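You operate a simulated robot arm through the tools that you are given. There is no shell and no other tool.

Carry out the task below with a simulated robot arm. There is one attempt and no reset: what you move stays moved.

Task
Put the tag that the job card names in the red tray.
Fine: use the card in the brown pocket; that card ends in the blue pocket; shut the box.

Only the result counts: the job must be done as asked and must still hold three seconds after the hand-in. Knocking over, shifting, dropping, spilling or breaking anything else fails it.

Robot
A 7-joint arm with a fingered hand, fixed in place. Base frame: the origin is at the foot of the arm, x ahead of it, y to its left, z up; the work surface is at about z = 800. Units: mm, rad, N and s.
Its first joint turns from -2.601 to 2.601 rad. Payload 3.5 kg.
Tool frame: the origin (TCP) lies between the finger pads and is the grasp point; the fingertips stand 30 mm ahead of it; z points along the fingers, y is the line along which they close. Largest opening 104 mm; the body of the gripper starts 35 mm behind the TCP. The gripper is a hand of 4 fingers: y runs from the thumb to the fingers, the wrist lies at [-15, -110, -186] in the tool frame, and closing takes about 1.5 s.
Orientation is that of the tool frame in the base frame, as a unit quaternion [w, x, y, z]. With the fingers straight down and the wrist toward the robot, the tool's x, y and z point along [0, 1, 0], [1, 0, 0] and [0, 0, -1] of the base frame.

Tools
- The arm moves only by the tool send_rows. Its argument "rows" is a list that holds one entry, the list of rows, each a list of 7 numbers: the turn, a rotation vector about the tool's x, y, z in rad, then the shift along the tool's x, y, z in mm, then the opening, from 0 (shut) to 1 (fully open). In form: [[[rx, ry, rz, x, y, z, fingers], ...]]. A call has 1 to 20 rows; each row shifts and turns the commanded pose from where the row before left it, along the tool's axes as they then stand. A row lasts 0.2 s, in which the tool goes at most 50 mm and 0.15 rad; a call with a longer step from one row to the next is refused whole, and so is a gripper value outside its range. A pose out of reach is approached as far as the arm can. The call stops where the force on the tool passes 80 N (or 10 N more than at its start, if that is more) or the arm is blocked; 0.2 s more then pass. The fingers move at their own pace (about 45 mm/s each) and stop on an object; they squeeze with about 26 N. The grip force told is the motor's: it shows also when the fingers shut on nothing. Time passes only in rows, and 0.2 s behind the last, so rows that do not move let the fingers close. The reply holds the time, the measured pose of the TCP, the force on the tool along the base axes, the opening and the grip force, in the units named above and with some noise, with the torque about the TCP (base axes, N m) and any sound that the robot's microphone picked up, and new pictures: "pictures" is both (left out), scene, wrist or none.
- Cameras (640 x 400 px; columns grow to the right, rows downward): "scene" is fixed at [400.6, 650.5, 1933.1]; the picture's right is [0.25, -0.97, 0.00], its down [-0.95, -0.25, -0.22] and it looks along [0.21, 0.05, -0.98] (base axes); focal length 214 px, centre (320, 200). "wrist" rides on the gripper at [61, -92, -130] in the tool frame; the picture's right is [-0.81, 0.27, -0.52], its down [-0.53, -0.71, 0.46] and it looks along [-0.24, 0.64, 0.72] (tool axes); focal length 275 px, centre (320, 200). There is no depth. A picture from a camera that has moved, and an enlarged one, comes with that camera's place and axes in the base frame and with its lens.
- slide_trunk(by): slides the trunk up (or, below 0, down) by that many mm; the arm rides with it, the base frame stays. It gives what a move gives, with no picture.
- preshape(shape): the hand has 4 fingers and takes this shape, open, in about a second: jaw (thumb against the fingers, like two jaws); tri (thumb and two fingers); tip (a fingertip pinch); poke (one finger out to press); point (the index stretched); flat (the hand flat); cup (the hand cupped); fist (a fist). The gripper value then closes the fingers along that shape, each until it touches; the sizes above hold for jaw. It gives what a move gives, with no picture.
- close_up(camera, box): a new picture of the part [left, top, right, bottom] of that camera's present view, enlarged. It takes no simulated time.
- hand_in(): hands the job in; it is judged then, once.

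Places have to be worked out from the pictures, the camera data and where the tool is seen. Open the gripper and draw the arm clear of the work before you hand the job in, unless the task says otherwise.

The tools are called as a command line: name --argument value ..., lists and objects as JSON in quotes. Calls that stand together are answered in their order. send_rows: Moves the arm, as the interface text tells. Its arguments: {"type":"object","properties":{"rows":{"type":"array"},"pictures":{"type":"string","enum":["both","scene","wrist","none"]}},"required":["rows"]} The other tools are called the same way: slide_trunk (by) slides the trunk up or down; preshape (shape) gives the hand a shape; close_up (camera, box) takes an enlarged picture of a part of a camera's view; hand_in () hands the job in.

At the start:

```text
time_s: 0.0
ee_pos: [668.9, 408.8, 1463.1]
orientation: [0.0, 0.707, 0.707, 0.0]
contact_force: [0.1, -0.5, -0.5]
torque: [0.0, 0.01, 0.01]
grip_width: 103.4
gripper_force: 0.1
shape: jaw
trunk travel left (down, up): [-675.0, 35.0]
```

scene: 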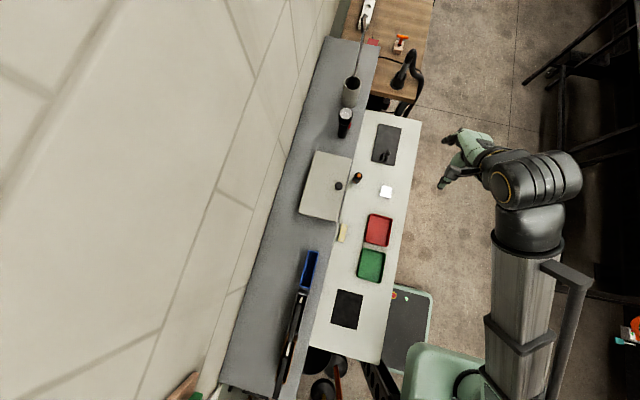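
wrist: 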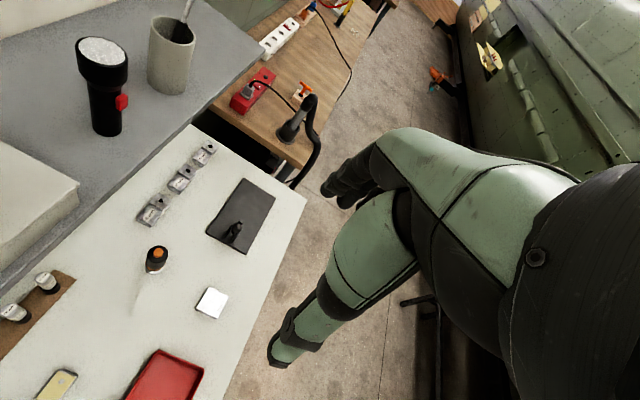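

The pictures show a bench with a red tray, a green tray, some dark items, and a box shape on a shelf. I take enlarged pictures to identify the pockets, the box and the tags.

close_up --camera "scene" --box '[300, 100, 440, 190]'

close_up --camera "scene" --box '[280, 180, 440, 280]'

close_up --camera "scene" --box '[240, 240, 440, 370]'

close_up --camera "wrist" --box '[0, 220, 240, 400]'

close_up --camera "wrist" --box '[100, 120, 320, 260]'

```text
4.44 times, centred on (370, 145) of scene
camera zoom: at [400.6, 650.5, 1933.1], right [0.25, -0.97, 0.0], down [-0.95, -0.25, -0.22], along [0.21, 0.05, -0.98], focal length 953 px, centre (98, 444)
```

zoom: 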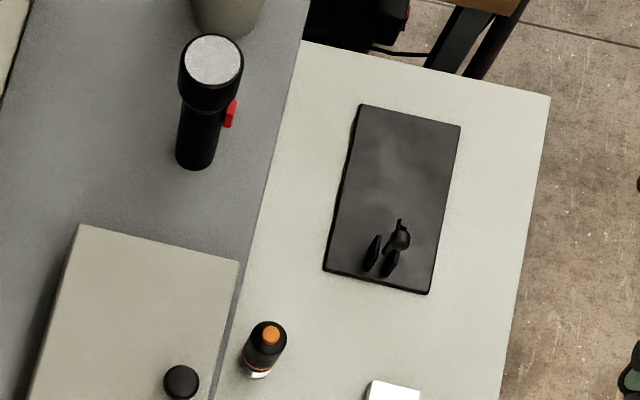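

```text
4.00 times, centred on (360, 230) of scene
camera zoom: at [400.6, 650.5, 1933.1], right [0.25, -0.97, 0.0], down [-0.95, -0.25, -0.22], along [0.21, 0.05, -0.98], focal length 858 px, centre (160, 80)
```

zoom: 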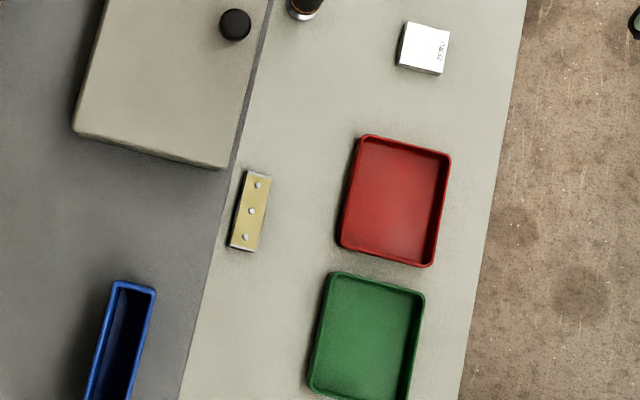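

```text
3.08 times, centred on (340, 305) of scene
camera zoom: at [400.6, 650.5, 1933.1], right [0.25, -0.97, 0.0], down [-0.95, -0.25, -0.22], along [0.21, 0.05, -0.98], focal length 660 px, centre (258, -123)
```

zoom: 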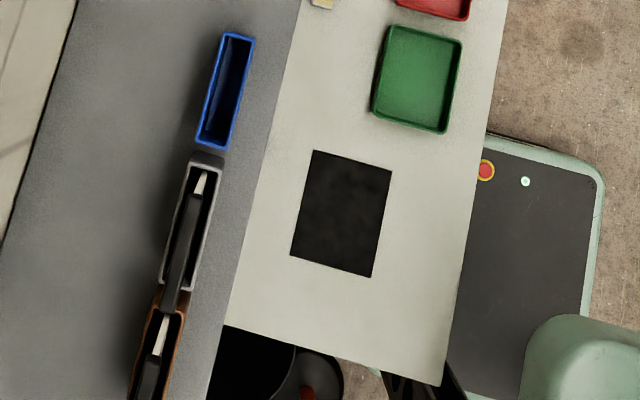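

```text
2.22 times, centred on (120, 310) of wrist
camera zoom: at [577.6, 469.7, 1593.2], right [0.27, -0.81, 0.52], down [-0.71, -0.53, -0.46], along [0.64, -0.24, -0.72], focal length 612 px, centre (764, -44)
```

zoom: 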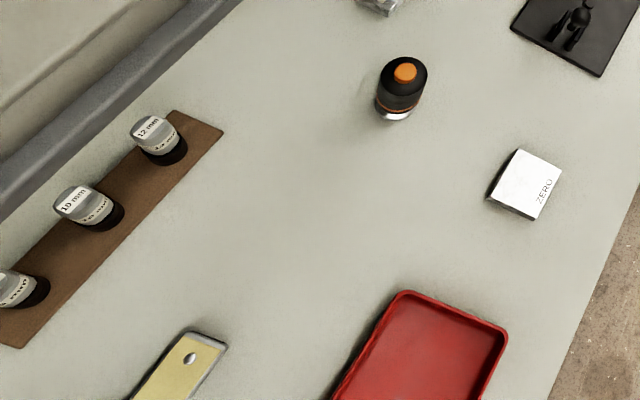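

```text
2.86 times, centred on (210, 190) of wrist
camera zoom: at [577.6, 469.7, 1593.2], right [0.27, -0.81, 0.52], down [-0.71, -0.53, -0.46], along [0.64, -0.24, -0.72], focal length 786 px, centre (634, 229)
```

zoom: 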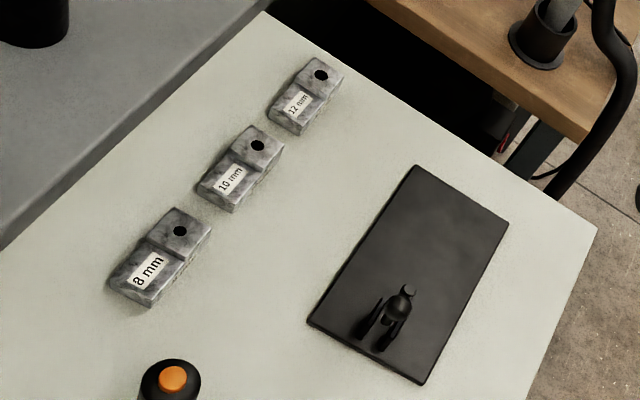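

The bench runs along x on the robot's left (y about 350–550), with a raised shelf behind it holding the pockets, and a box with a knobbed lid. I turn the tool by 90° so that the wrist camera looks towards the shelf.

send_rows --rows '[[[0, 0, -0.1428, 0, 0, 0, 1], [0, 0, -0.1428, 0, 0, 0, 1], [0, 0, -0.1428, 0, 0, 0, 1], [0, 0, -0.1428, 0, 0, 0, 1], [0, 0, -0.1428, 0, 0, 0, 1], [0, 0, -0.1428, 0, 0, 0, 1], [0, 0, -0.1428, 0, 0, 0, 1], [0, 0, -0.1428, 0, 0, 0, 1], [0, 0, -0.1428, 0, 0, 0, 1], [0, 0, -0.1428, 0, 0, 0, 1], [0, 0, -0.1428, 0, 0, 0, 1], [0, 0, 0, 0, 0, 0, 1]]]' --pictures "both"

```text
time_s: 2.6
ee_pos: [669.5, 408.9, 1463.3]
orientation: [0.0, -0.001, 1.0, 0.0]
contact_force: [0.2, -0.2, 0.0]
torque: [-0.02, -0.02, 0.0]
grip_width: 103.6
gripper_force: 0.0
shape: jaw
trunk travel left (down, up): [-675.0, 35.0]
camera wrist: at [608.0, 316.6, 1593.4], right [0.81, 0.28, 0.52], down [0.53, -0.71, -0.46], along [0.24, 0.64, -0.72], focal length 275 px, centre (320, 200)
```

scene: 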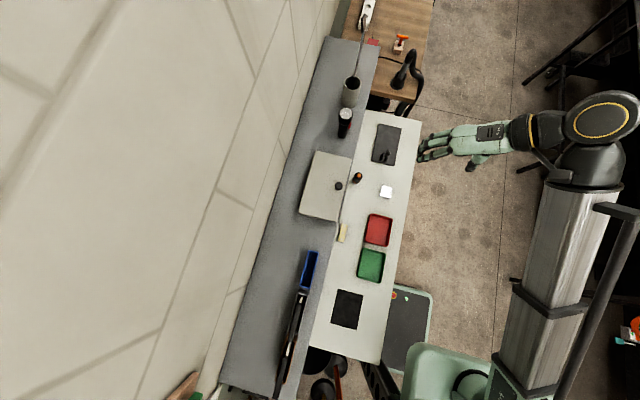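
wrist: 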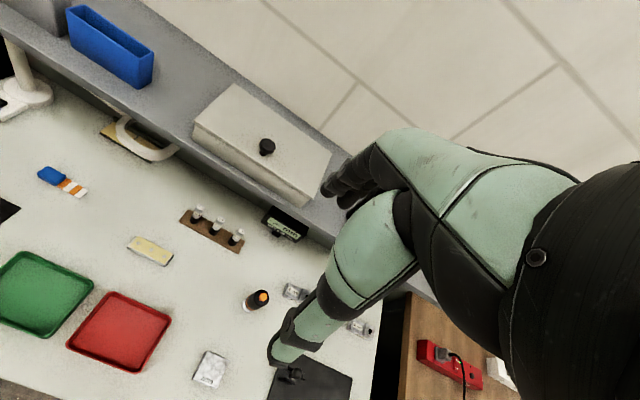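

The wrist camera now sees the shelf, the box and the items under it. I enlarge those regions.

close_up --camera "wrist" --box '[160, 60, 360, 260]'

close_up --camera "wrist" --box '[0, 90, 200, 250]'

close_up --camera "wrist" --box '[160, 190, 320, 310]'

close_up --camera "wrist" --box '[0, 0, 170, 120]'

```text
2.00 times, centred on (260, 160) of wrist
camera zoom: at [608.0, 316.6, 1593.4], right [0.81, 0.28, 0.52], down [0.53, -0.71, -0.46], along [0.24, 0.64, -0.72], focal length 551 px, centre (440, 280)
```

zoom: 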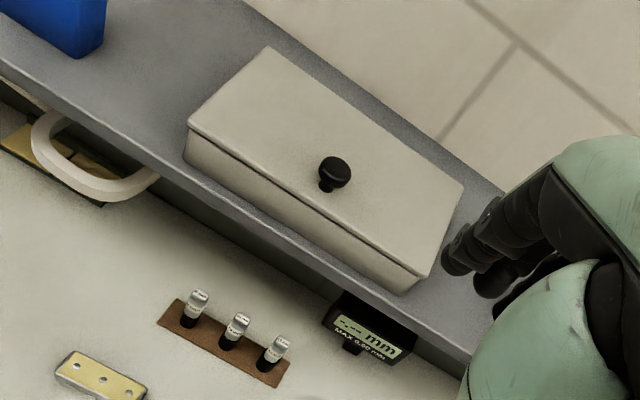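

```text
2.50 times, centred on (100, 170) of wrist
camera zoom: at [608.0, 316.6, 1593.4], right [0.81, 0.28, 0.52], down [0.53, -0.71, -0.46], along [0.24, 0.64, -0.72], focal length 688 px, centre (870, 275)
```

zoom: 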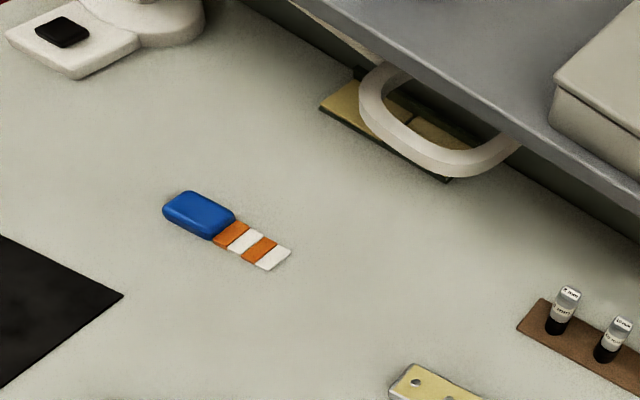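

```text
3.33 times, centred on (240, 250) of wrist
camera zoom: at [608.0, 316.6, 1593.4], right [0.81, 0.28, 0.52], down [0.53, -0.71, -0.46], along [0.24, 0.64, -0.72], focal length 918 px, centre (587, 33)
```

zoom: 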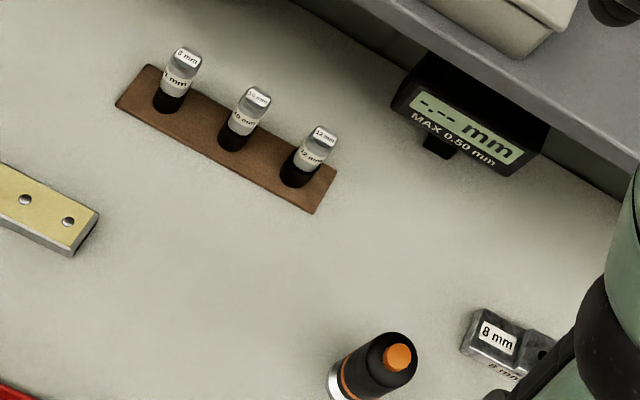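

```text
3.33 times, centred on (85, 60) of wrist
camera zoom: at [608.0, 316.6, 1593.4], right [0.81, 0.28, 0.52], down [0.53, -0.71, -0.46], along [0.24, 0.64, -0.72], focal length 918 px, centre (1103, 667)
```

zoom: 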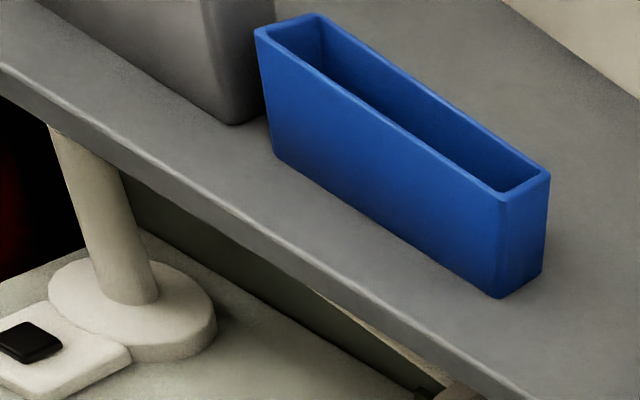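

The box is on the shelf with a lid and knob; no tags are visible outside, so they are probably in the box. I move sideways (base -x) to look at the pockets.

send_rows --rows '[[[0, 0, 0, 48, 4, 0, 1], [0, 0, 0, 48, 4, 0, 1], [0, 0, 0, 48, 4, 0, 1], [0, 0, 0, 48, 4, 0, 1], [0, 0, 0, 48, 4, 0, 1], [0, 0, 0, 48, 4, 0, 1], [0, 0, 0, 48, 4, 0, 1], [0, 0, 0, 48, 4, 0, 1], [0, 0, 0, 48, 4, 0, 1], [0, 0, 0, 48, 4, 0, 1], [0, 0, 0, 0, 0, 0, 1]]]' --pictures "both"

```text
time_s: 5.0
ee_pos: [199.3, 468.3, 1444.4]
orientation: [0.0, 0.0, 1.0, -0.001]
contact_force: [0.0, -0.8, 0.2]
torque: [0.02, 0.0, 0.04]
grip_width: 104.0
gripper_force: 0.1
shape: jaw
out of reach, approached as far as the arm can: row 9, 10
trunk travel left (down, up): [-675.0, 35.0]
camera wrist: at [139.4, 376.8, 1573.5], right [0.81, 0.28, 0.52], down [0.53, -0.71, -0.46], along [0.24, 0.64, -0.73], focal length 275 px, centre (320, 200)
```

scene: 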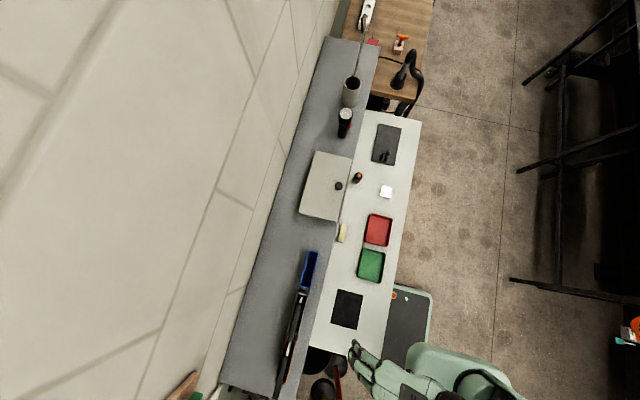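
wrist: 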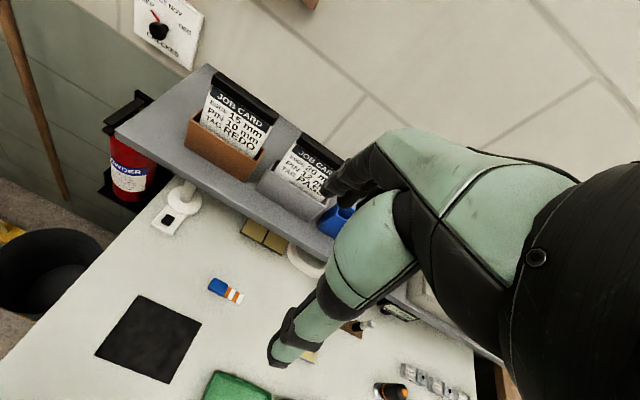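

The cards are partly readable from here; I enlarge them.

close_up --camera "wrist" --box '[180, 60, 280, 190]'

close_up --camera "wrist" --box '[250, 110, 370, 280]'

close_up --camera "wrist" --box '[200, 260, 360, 380]'

close_up --camera "wrist" --box '[130, 0, 230, 70]'

```text
3.08 times, centred on (230, 125) of wrist
camera zoom: at [139.4, 376.8, 1573.5], right [0.81, 0.28, 0.52], down [0.53, -0.71, -0.46], along [0.24, 0.64, -0.73], focal length 847 px, centre (597, 431)
```

zoom: 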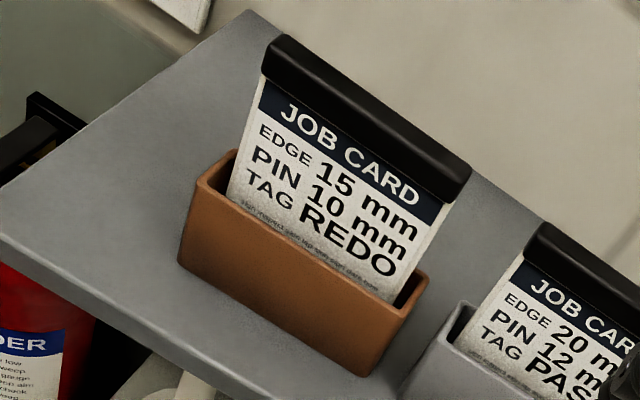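

```text
2.35 times, centred on (310, 195) of wrist
camera zoom: at [139.4, 376.8, 1573.5], right [0.81, 0.28, 0.52], down [0.53, -0.71, -0.46], along [0.24, 0.64, -0.73], focal length 648 px, centre (344, 212)
```

zoom: 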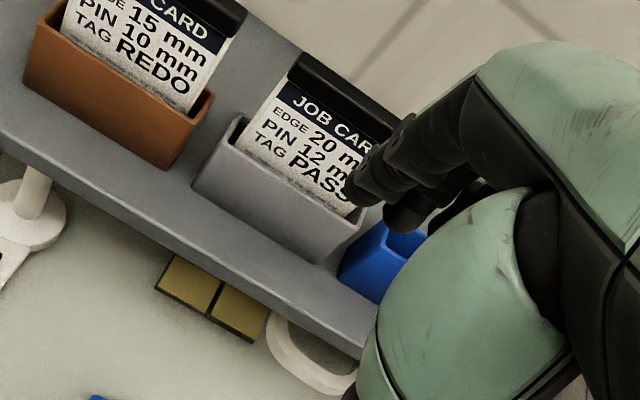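

```text
3.33 times, centred on (280, 320) of wrist
camera zoom: at [139.4, 376.8, 1573.5], right [0.81, 0.28, 0.52], down [0.53, -0.71, -0.46], along [0.24, 0.64, -0.73], focal length 918 px, centre (453, -200)
```

zoom: 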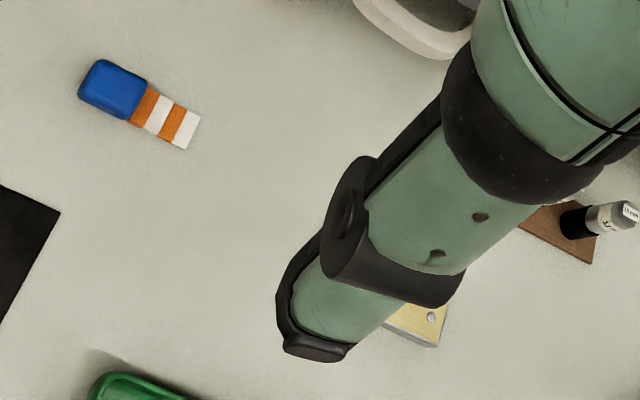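

```text
5.71 times, centred on (180, 35) of wrist
camera zoom: at [139.4, 376.8, 1573.5], right [0.81, 0.28, 0.52], down [0.53, -0.71, -0.46], along [0.24, 0.64, -0.73], focal length 1573 px, centre (1120, 1143)
```

zoom: 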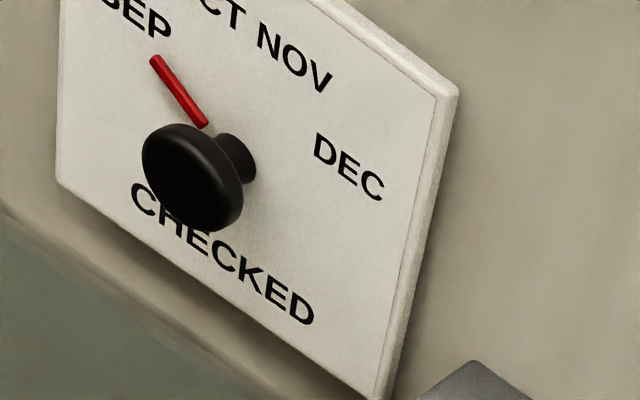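

The brown-pocket card reads TAG REDO, with a line of fine print partly hidden by the pocket. I zoom the scene camera on the pockets, to locate them by triangulation, and try to enlarge the fine print.

close_up --camera "scene" --box '[240, 240, 360, 320]'

close_up --camera "scene" --box '[230, 310, 350, 400]'

close_up --camera "wrist" --box '[195, 110, 265, 160]'

close_up --camera "scene" --box '[290, 130, 410, 210]'

```text
5.00 times, centred on (300, 280) of scene
camera zoom: at [400.6, 650.5, 1933.1], right [0.25, -0.97, 0.0], down [-0.95, -0.25, -0.22], along [0.21, 0.05, -0.98], focal length 1072 px, centre (420, -200)
```

zoom: 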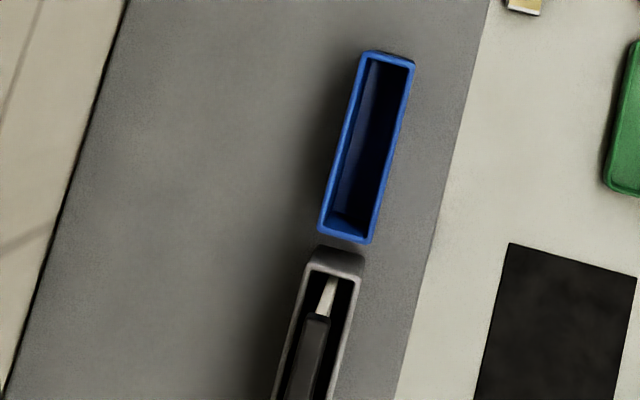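

```text
4.44 times, centred on (290, 355) of scene
camera zoom: at [400.6, 650.5, 1933.1], right [0.25, -0.97, 0.0], down [-0.95, -0.25, -0.22], along [0.21, 0.05, -0.98], focal length 953 px, centre (453, -489)
```

zoom: 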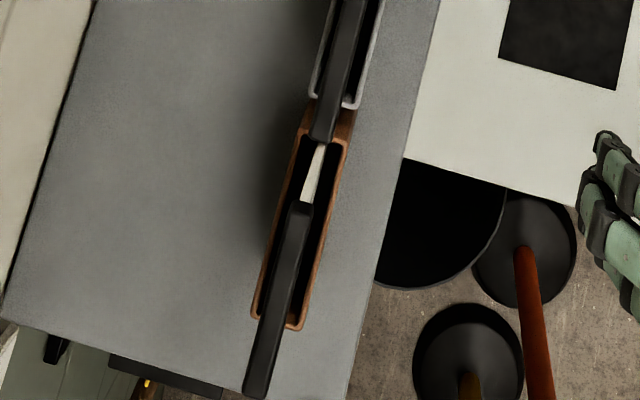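

```text
8.00 times, centred on (230, 135) of wrist
camera zoom: at [139.4, 376.8, 1573.5], right [0.81, 0.28, 0.52], down [0.53, -0.71, -0.46], along [0.24, 0.64, -0.73], focal length 2202 px, centre (1040, 720)
```

zoom: 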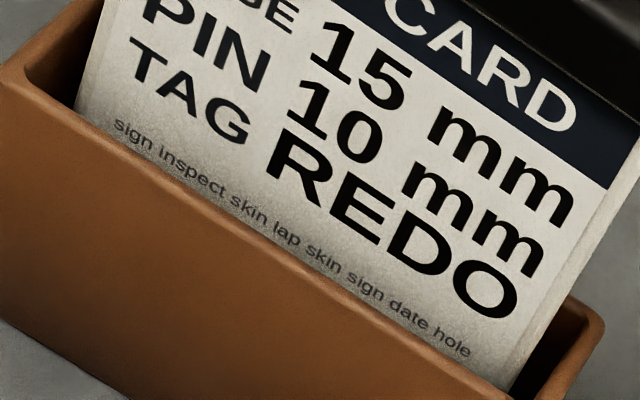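

```text
5.00 times, centred on (350, 170) of scene
camera zoom: at [400.6, 650.5, 1933.1], right [0.25, -0.97, 0.0], down [-0.95, -0.25, -0.22], along [0.21, 0.05, -0.98], focal length 1072 px, centre (170, 350)
```

zoom: 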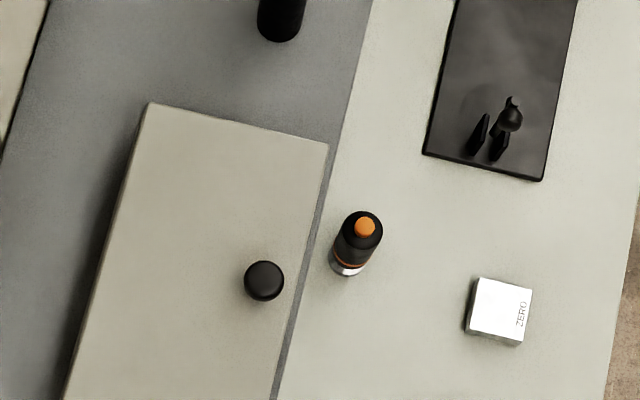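

The card says REDO (the fine print is filler). Triangulating: the card's black bar spans x≈35–121 at y≈666, z≈1327; the blue pocket's rim centre is about (330, 665, 1255), shelf top ≈1197. I move above the brown card's bar.

send_rows --rows '[[[0, 0, 0, 18, 33, 0, 1], [0, 0, 0, 18, 33, 0, 1], [0, 0, 0, 18, 33, 0, 1], [0, 0, 0, 18, 33, 0, 1], [0, 0, 0, 18, 33, 0, 1], [0, 0, 0, 18, 33, 0, 1], [0, 0, 0, 0, 0, 0, 1]]]' --pictures "both"

```text
time_s: 6.6
ee_pos: [90.3, 668.9, 1443.3]
orientation: [0.0, 0.0, 1.0, 0.0]
contact_force: [-0.4, -0.3, -0.9]
torque: [0.0, 0.02, 0.01]
grip_width: 103.8
gripper_force: 0.0
shape: jaw
trunk travel left (down, up): [-675.0, 35.0]
camera wrist: at [29.6, 576.9, 1574.4], right [0.81, 0.27, 0.52], down [0.53, -0.71, -0.46], along [0.24, 0.64, -0.72], focal length 275 px, centre (320, 200)
```

scene: 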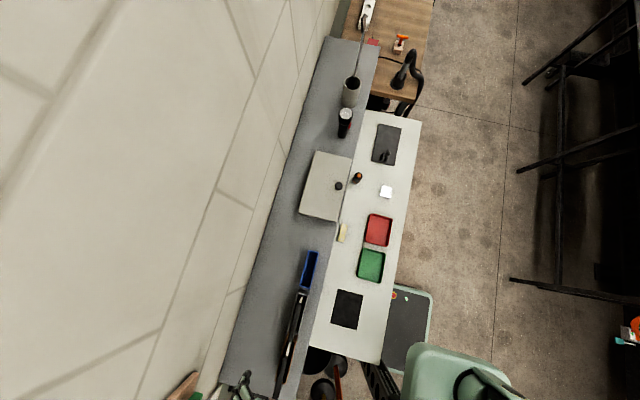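
wrist: 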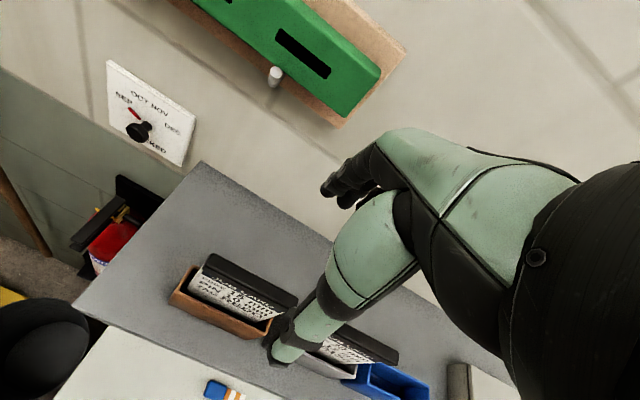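

The hand is about above the card. I zoom into the wrist picture to refine the bar position.

close_up --camera "wrist" --box '[160, 240, 320, 350]'

close_up --camera "scene" --box '[230, 330, 350, 400]'

```text
3.64 times, centred on (240, 295) of wrist
camera zoom: at [29.6, 576.9, 1574.4], right [0.81, 0.27, 0.52], down [0.53, -0.71, -0.46], along [0.24, 0.64, -0.72], focal length 1001 px, centre (611, -146)
```

zoom: 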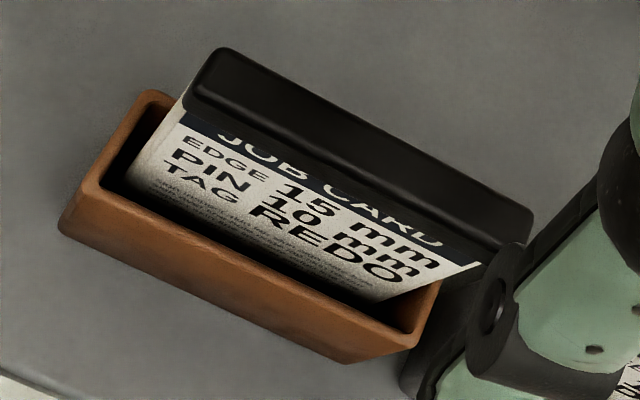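

```text
5.33 times, centred on (290, 365) of scene
camera zoom: at [400.6, 650.5, 1933.1], right [0.25, -0.97, 0.0], down [-0.95, -0.25, -0.22], along [0.21, 0.05, -0.98], focal length 1144 px, centre (480, -680)
```

zoom: 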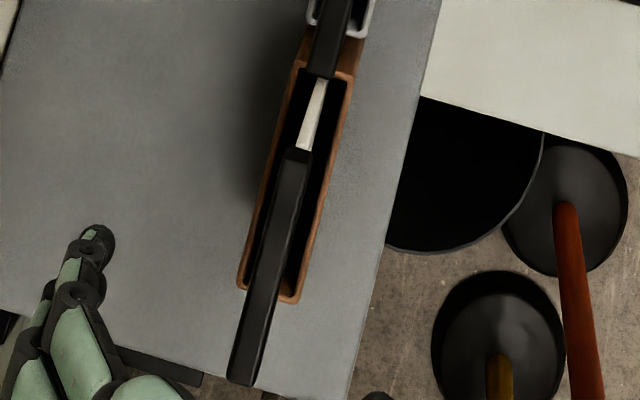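

The bar centre refines to about (79, 668, 1327), roughly 13 mm thick. I shift 11 mm in -x, descend to z≈1322, and close.

send_rows --rows '[[[0, 0, 0, 11, 0, 0, 1], [0, 0, 0, 0, 0, 30, 1], [0, 0, 0, 0, 0, 30, 1], [0, 0, 0, 0, 0, 30, 1], [0, 0, 0, 0, 0, 25, 1], [0, 0, 0, 0, 0, 5, 1], [0, 0, 0, 0, 0, 0, 1]]]' --pictures "both"

```text
time_s: 8.2
ee_pos: [80.5, 668.3, 1322.2]
orientation: [0.001, 0.0, 1.0, -0.001]
contact_force: [0.4, 0.4, -0.1]
torque: [0.03, -0.02, -0.01]
grip_width: 103.6
gripper_force: 0.0
shape: jaw
trunk travel left (down, up): [-675.0, 35.0]
camera wrist: at [20.3, 576.6, 1451.6], right [0.81, 0.27, 0.52], down [0.53, -0.71, -0.46], along [0.24, 0.64, -0.72], focal length 275 px, centre (320, 200)
```

scene: 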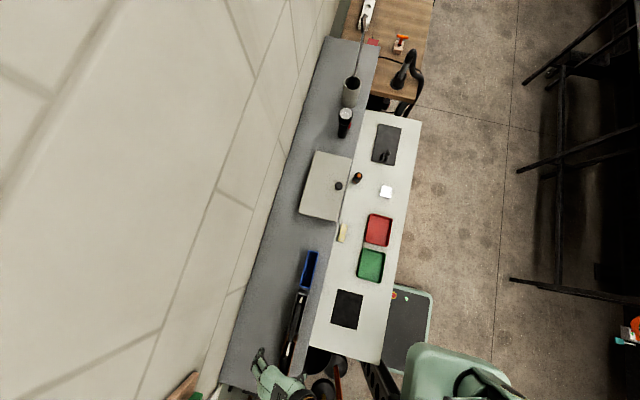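
wrist: 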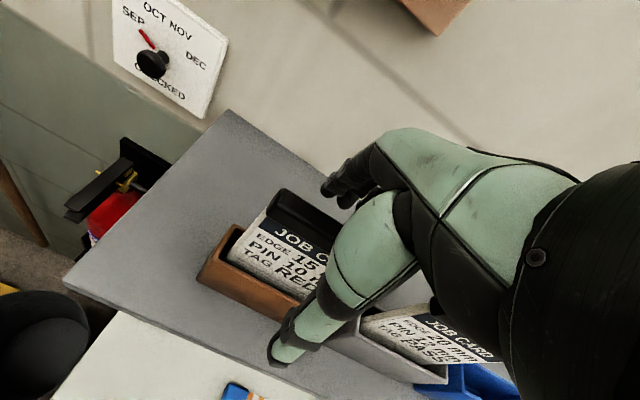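

The bar lies between thumb and fingers. I close the hand on it.

send_rows --rows '[[[0, 0, 0, 0, 0, 0, 0.6], [0, 0, 0, 0, 0, 0, 0.3], [0, 0, 0, 0, 0, 0, 0], [0, 0, 0, 0, 0, 0, 0], [0, 0, 0, 0, 0, 0, 0], [0, 0, 0, 0, 0, 0, 0], [0, 0, 0, 0, 0, 0, 0], [0, 0, 0, 0, 0, 0, 0], [0, 0, 0, 0, 0, 0, 0]]]' --pictures "both"

```text
time_s: 10.2
ee_pos: [80.0, 667.5, 1321.6]
orientation: [0.001, 0.0, 1.0, 0.0]
contact_force: [-0.5, 0.4, 0.0]
torque: [-0.04, 0.01, 0.05]
grip_width: 0.0
gripper_force: 25.6
shape: jaw
trunk travel left (down, up): [-675.0, 35.0]
camera wrist: at [20.3, 576.5, 1451.8], right [0.81, 0.27, 0.52], down [0.53, -0.71, -0.46], along [0.24, 0.64, -0.72], focal length 275 px, centre (320, 200)
```

scene: 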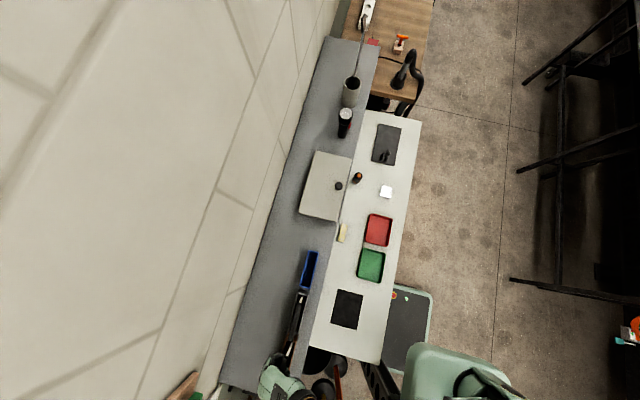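
wrist: 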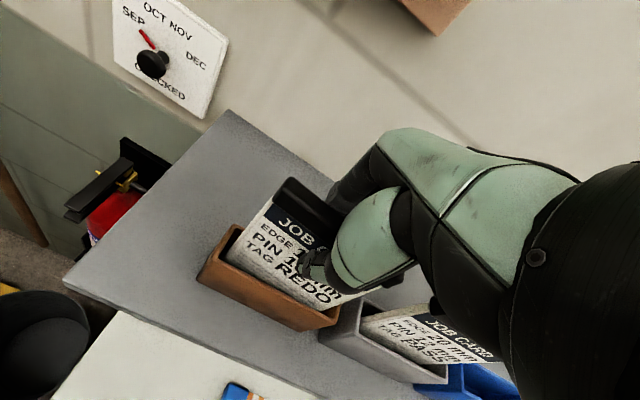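

Reported width is 0, so the fingers may be pinching the thin card just below the bar. I look closer.

close_up --camera "wrist" --box '[190, 150, 400, 340]'

close_up --camera "scene" --box '[230, 310, 350, 400]'

```text
2.11 times, centred on (295, 245) of wrist
camera zoom: at [20.3, 576.5, 1451.8], right [0.81, 0.27, 0.52], down [0.53, -0.71, -0.46], along [0.24, 0.64, -0.72], focal length 580 px, centre (373, 105)
```

zoom: 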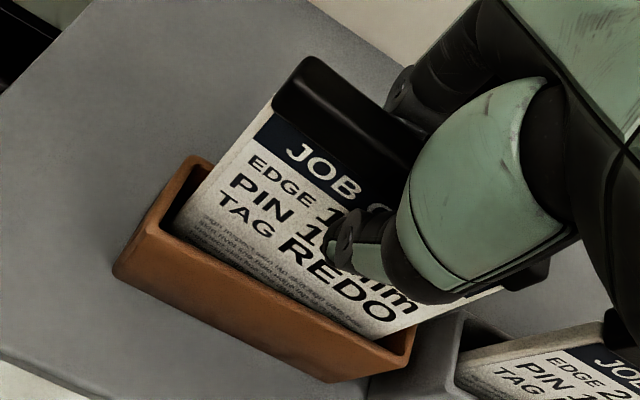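

```text
4.44 times, centred on (290, 355) of scene
camera zoom: at [400.6, 650.5, 1933.1], right [0.25, -0.97, 0.0], down [-0.95, -0.25, -0.22], along [0.21, 0.05, -0.98], focal length 953 px, centre (453, -489)
```

zoom: 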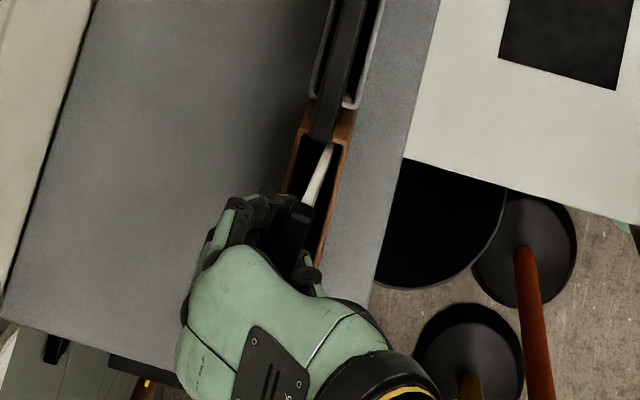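

The thumb and fingers pinch the card face just under the bar, which is fine. I lift slowly by 70 mm and check.

send_rows --rows '[[[0, 0, 0, 0, 0, -5, 0], [0, 0, 0, 0, 0, -10, 0], [0, 0, 0, 0, 0, -10, 0], [0, 0, 0, 0, 0, -15, 0], [0, 0, 0, 0, 0, -15, 0], [0, 0, 0, 0, 0, -15, 0], [0, 0, 0, 0, 0, 0, 0]]]' --pictures "both"

```text
time_s: 11.8
ee_pos: [80.7, 668.3, 1390.3]
orientation: [-0.001, 0.0, 1.0, 0.0]
contact_force: [1.0, -0.1, -0.2]
torque: [-0.01, 0.01, -0.02]
grip_width: 0.0
gripper_force: 25.8
shape: jaw
trunk travel left (down, up): [-675.0, 35.0]
camera wrist: at [19.8, 575.9, 1521.4], right [0.81, 0.27, 0.52], down [0.53, -0.71, -0.46], along [0.24, 0.64, -0.72], focal length 275 px, centre (320, 200)
```

scene: 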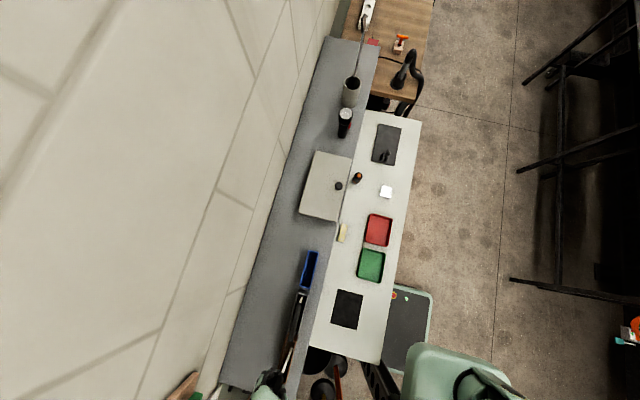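
wrist: 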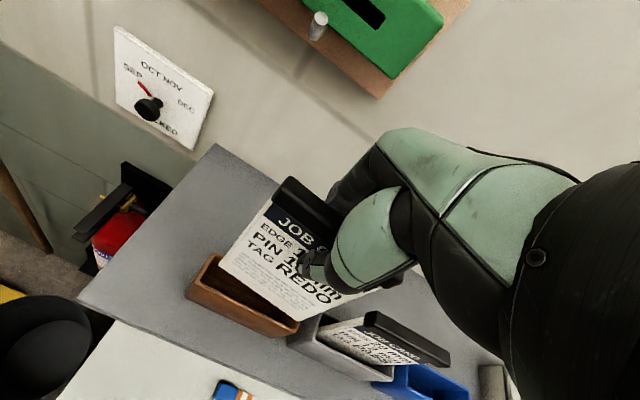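

The card came up with the hand. I lift another 80 mm so its lower edge clears the grey card.

send_rows --rows '[[[0, 0, 0, 0, 0, -20, 0], [0, 0, 0, 0, 0, -20, 0], [0, 0, 0, 0, 0, -20, 0], [0, 0, 0, 0, 0, -20, 0], [0, 0, 0, 0, 0, 0, 0]]]' --pictures "both"

close_up --camera "wrist" --box '[180, 150, 480, 370]'

close_up --camera "scene" --box '[230, 310, 350, 400]'

```text
time_s: 13.0
ee_pos: [81.8, 666.7, 1471.2]
orientation: [0.0, 0.0, 1.0, 0.0]
contact_force: [-0.9, -1.0, 0.6]
torque: [0.01, -0.01, -0.02]
grip_width: 0.2
gripper_force: 25.9
shape: jaw
trunk travel left (down, up): [-675.0, 35.0]
camera wrist: at [20.6, 574.2, 1601.6], right [0.81, 0.27, 0.52], down [0.53, -0.71, -0.46], along [0.24, 0.64, -0.72], focal length 275 px, centre (320, 200)
```

scene: 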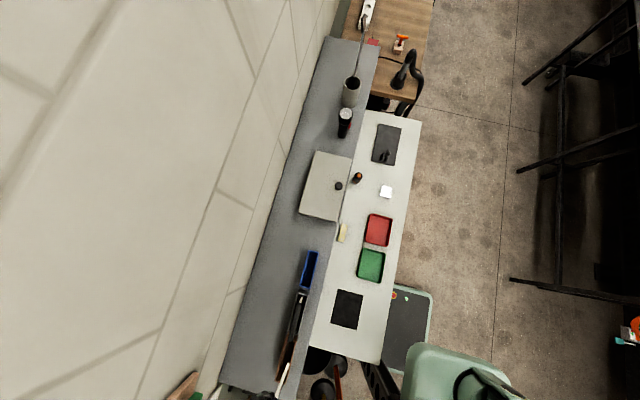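
wrist: 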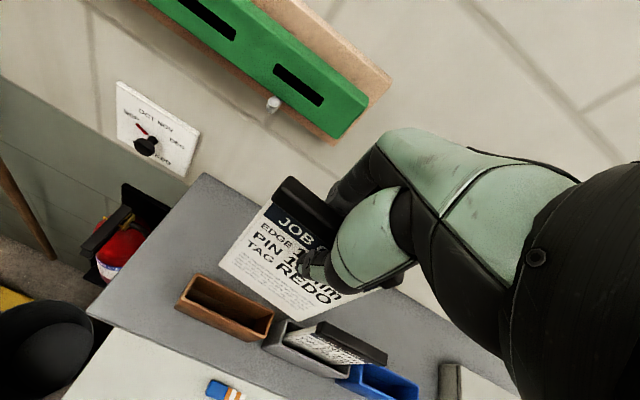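

```text
1.82 times, centred on (330, 260) of wrist
camera zoom: at [20.6, 574.2, 1601.6], right [0.81, 0.27, 0.52], down [0.53, -0.71, -0.46], along [0.24, 0.64, -0.72], focal length 500 px, centre (302, 91)
```

zoom: 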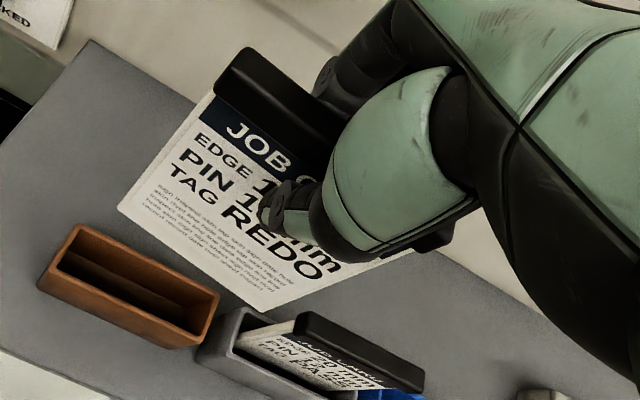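

```text
4.44 times, centred on (290, 355) of scene
camera zoom: at [400.6, 650.5, 1933.1], right [0.25, -0.97, 0.0], down [-0.95, -0.25, -0.22], along [0.21, 0.05, -0.98], focal length 953 px, centre (453, -489)
```

zoom: 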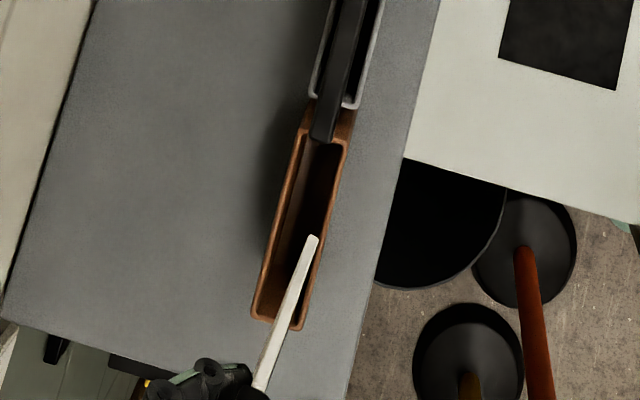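

The card hangs at bottom edge z≈1350, yawed about −10° (right end nearer me); its middle is at the TCP. I carry it over the grey card to x≈330, then turn the tool by +10° about the vertical to square it up.

send_rows --rows '[[[0, 0, 0, 0, 0, -10, 0], [0, 0, 0, -31, 0, 0, 0], [0, 0, 0, -31, 0, 0, 0], [0, 0, 0, -31, 0, 0, 0], [0, 0, 0, -31, 0, 0, 0], [0, 0, 0, -31, 0, 0, 0], [0, 0, 0, -31, 0, 0, 0], [0, 0, 0, -31, 0, 0, 0], [0, 0, 0, -31, 0, 0, 0], [0, 0, -0.0875, 0, 0, 0, 0], [0, 0, -0.0875, 0, 0, 0, 0], [0, 0, 0, 0, 0, 0, 0]]]' --pictures "both"

close_up --camera "wrist" --box '[180, 150, 480, 370]'

close_up --camera "scene" --box '[240, 230, 360, 310]'

```text
time_s: 15.6
ee_pos: [328.9, 667.5, 1481.7]
orientation: [0.0, -0.087, 0.996, 0.0]
contact_force: [0.5, 0.6, -0.5]
torque: [0.01, 0.0, 0.01]
grip_width: 0.0
gripper_force: 26.2
shape: jaw
trunk travel left (down, up): [-675.0, 35.0]
camera wrist: at [285.9, 566.1, 1611.5], right [0.75, 0.41, 0.52], down [0.65, -0.61, -0.46], along [0.13, 0.68, -0.72], focal length 275 px, centre (320, 200)
```

scene: 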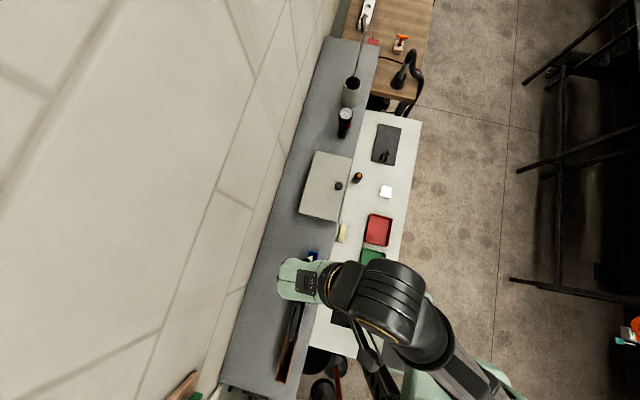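
wrist: 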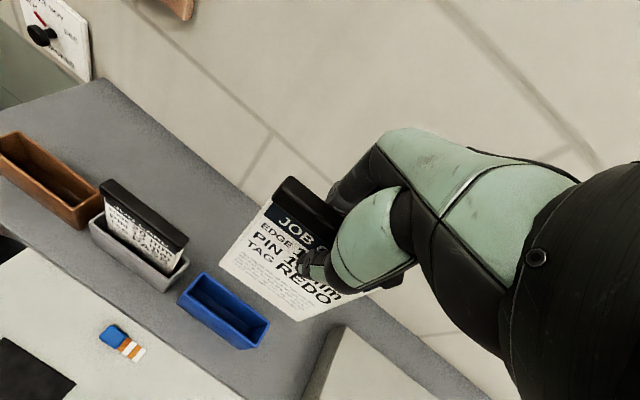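

```text
1.82 times, centred on (330, 260) of wrist
camera zoom: at [285.9, 566.1, 1611.5], right [0.75, 0.41, 0.52], down [0.65, -0.61, -0.46], along [0.13, 0.68, -0.72], focal length 500 px, centre (302, 91)
```

zoom: 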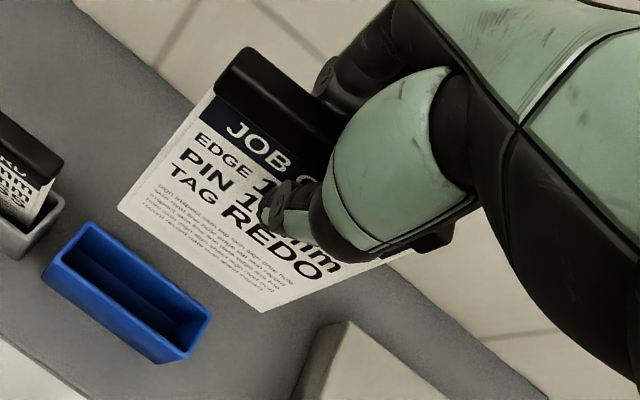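

```text
5.00 times, centred on (300, 270) of scene
camera zoom: at [400.6, 650.5, 1933.1], right [0.25, -0.97, 0.0], down [-0.95, -0.25, -0.22], along [0.21, 0.05, -0.98], focal length 1072 px, centre (420, -150)
```

zoom: 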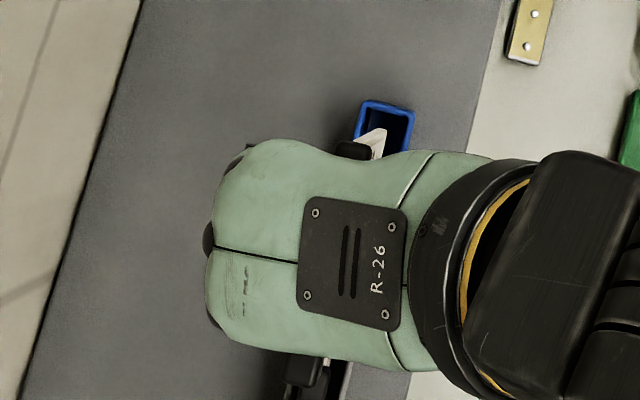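

Card now square to the pocket: its lower edge centre ≈(330, 664), pocket centre ≈(329, 663). I descend 95 mm to just above the rim and check alignment.

send_rows --rows '[[[0, 0, 0, 0, 0, 25, 0], [0, 0, 0, 0, 0, 25, 0], [0, 0, 0, 0, 0, 25, 0], [0, 0, 0, 0, 0, 15, 0], [0, 0, 0, 0, 0, 5, 0], [0, 0, 0, 0, 0, 0, 0]]]' --pictures "both"

close_up --camera "wrist" --box '[200, 200, 380, 350]'

close_up --camera "scene" --box '[290, 240, 350, 280]'

```text
time_s: 17.0
ee_pos: [328.6, 667.1, 1387.9]
orientation: [0.0, -0.087, 0.996, 0.0]
contact_force: [0.9, 0.6, -0.8]
torque: [-0.01, -0.02, -0.01]
grip_width: 0.2
gripper_force: 25.8
shape: jaw
trunk travel left (down, up): [-675.0, 35.0]
camera wrist: at [285.5, 566.4, 1517.3], right [0.75, 0.41, 0.52], down [0.65, -0.61, -0.46], along [0.13, 0.68, -0.72], focal length 275 px, centre (320, 200)
```

scene: 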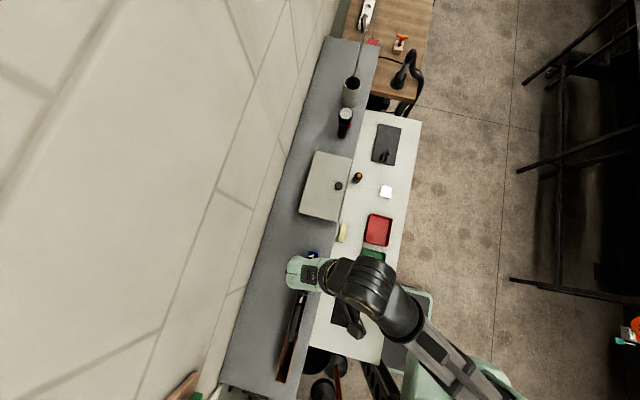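
wrist: 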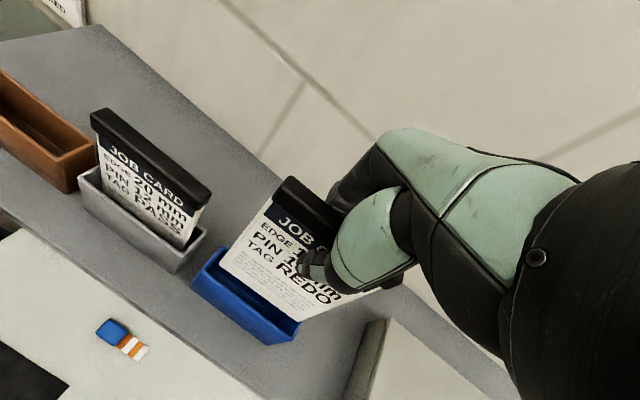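

```text
2.67 times, centred on (290, 275) of wrist
camera zoom: at [285.5, 566.4, 1517.3], right [0.75, 0.41, 0.52], down [0.65, -0.61, -0.46], along [0.13, 0.68, -0.72], focal length 734 px, centre (400, 0)
```

zoom: 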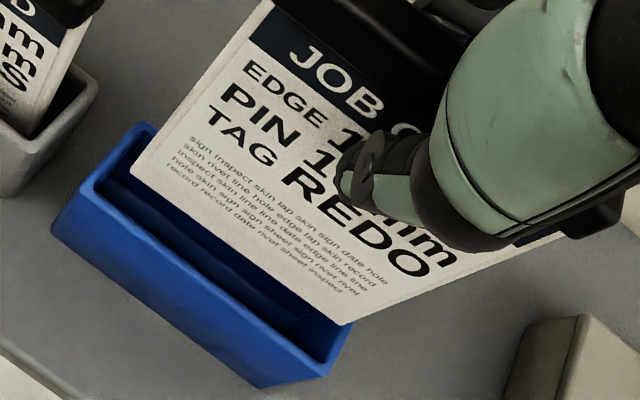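

```text
10.00 times, centred on (320, 260) of scene
camera zoom: at [400.6, 650.5, 1933.1], right [0.25, -0.97, 0.0], down [-0.95, -0.25, -0.22], along [0.21, 0.05, -0.98], focal length 2145 px, centre (320, -400)
```

zoom: 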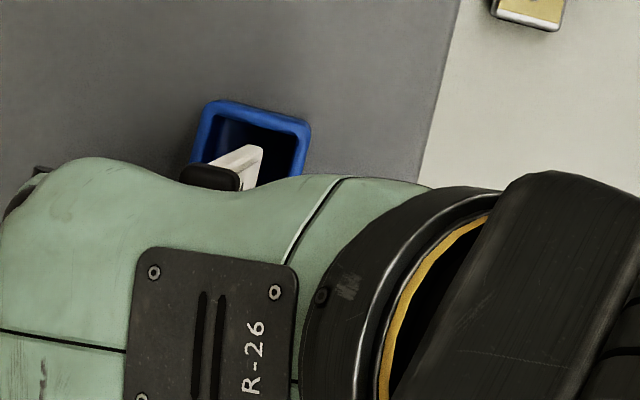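

The lower edge sits well within the pocket opening on both axes. I lower it in small steps into the pocket.

send_rows --rows '[[[0, 0, 0, 0, 0, 10, 0], [0, 0, 0, 0, 0, 10, 0], [0, 0, 0, 0, 0, 10, 0], [0, 0, 0, 0, 0, 10, 0], [0, 0, 0, 0, 0, 10, 0], [0, 0, 0, 0, 0, 5, 0], [0, 0, 0, 0, 0, 0, 0]]]' --pictures "both"

close_up --camera "wrist" --box '[200, 160, 400, 340]'

```text
time_s: 18.6
ee_pos: [328.4, 668.1, 1331.6]
orientation: [0.001, -0.087, 0.996, -0.001]
contact_force: [0.9, -0.6, 0.0]
torque: [-0.03, -0.02, 0.0]
grip_width: 0.1
gripper_force: 26.0
shape: jaw
trunk travel left (down, up): [-675.0, 35.0]
camera wrist: at [284.8, 565.9, 1461.7], right [0.75, 0.41, 0.52], down [0.65, -0.61, -0.46], along [0.13, 0.68, -0.72], focal length 275 px, centre (320, 200)
```

scene: 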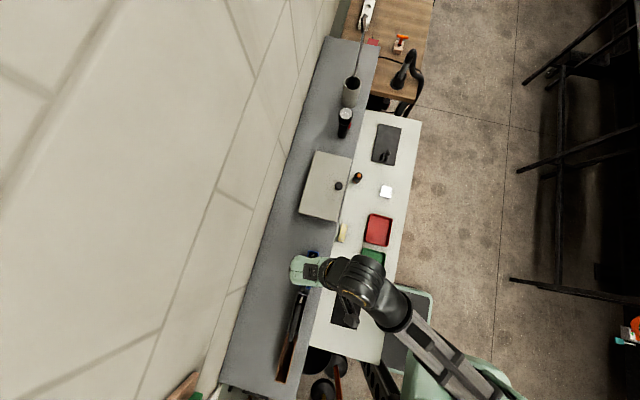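
wrist: 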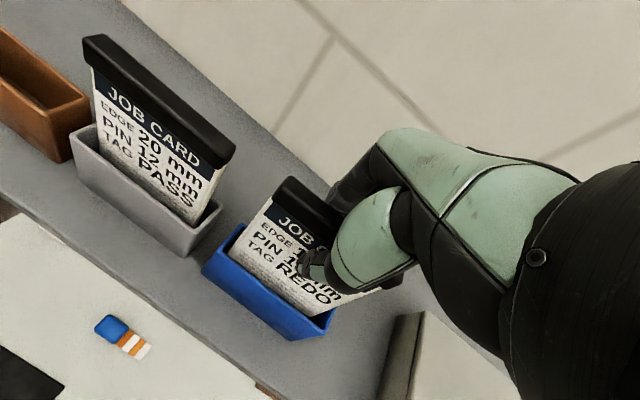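

```text
2.22 times, centred on (300, 250) of wrist
camera zoom: at [284.8, 565.9, 1461.7], right [0.75, 0.41, 0.52], down [0.65, -0.61, -0.46], along [0.13, 0.68, -0.72], focal length 612 px, centre (364, 89)
```

zoom: 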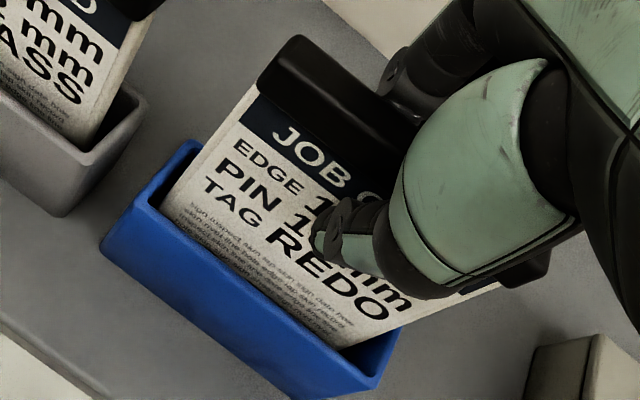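

It slides in cleanly with no contact force. I lower the last few mm in 2 mm steps until it touches down.

send_rows --rows '[[[0, 0, 0, 0, 0, 2, 0], [0, 0, 0, 0, 0, 2, 0], [0, 0, 0, 0, 0, 2, 0], [0, 0, 0, 0, 0, 0, 0]]]' --pictures "none"

```text
time_s: 19.6
ee_pos: [328.3, 666.7, 1325.8]
orientation: [0.0, -0.087, 0.996, 0.0]
contact_force: [1.0, -0.3, -0.5]
torque: [-0.04, -0.04, 0.02]
grip_width: 0.0
gripper_force: 26.4
shape: jaw
trunk travel left (down, up): [-675.0, 35.0]
```

No contact yet at 1325.8; the original resting grasp was at z=1322. I lower another 4 mm in 1 mm steps.

send_rows --rows '[[[0, 0, 0, 0, 0, 1, 0], [0, 0, 0, 0, 0, 1, 0], [0, 0, 0, 0, 0, 1, 0], [0, 0, 0, 0, 0, 1, 0], [0, 0, 0, 0, 0, 0, 0]]]' --pictures "wrist"

```text
time_s: 20.8
ee_pos: [328.4, 667.2, 1322.4]
orientation: [0.0, -0.087, 0.996, 0.0]
contact_force: [0.8, -0.7, -0.2]
torque: [-0.01, 0.0, -0.04]
grip_width: 0.0
gripper_force: 25.8
shape: jaw
trunk travel left (down, up): [-675.0, 35.0]
camera wrist: at [284.9, 566.3, 1452.5], right [0.75, 0.41, 0.52], down [0.65, -0.61, -0.46], along [0.13, 0.68, -0.72], focal length 275 px, centre (320, 200)
```

wrist: 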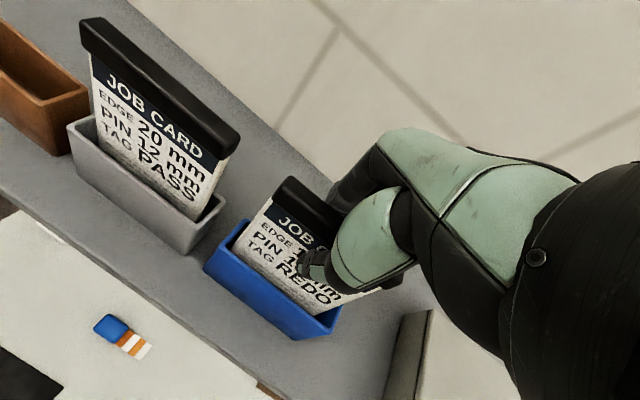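

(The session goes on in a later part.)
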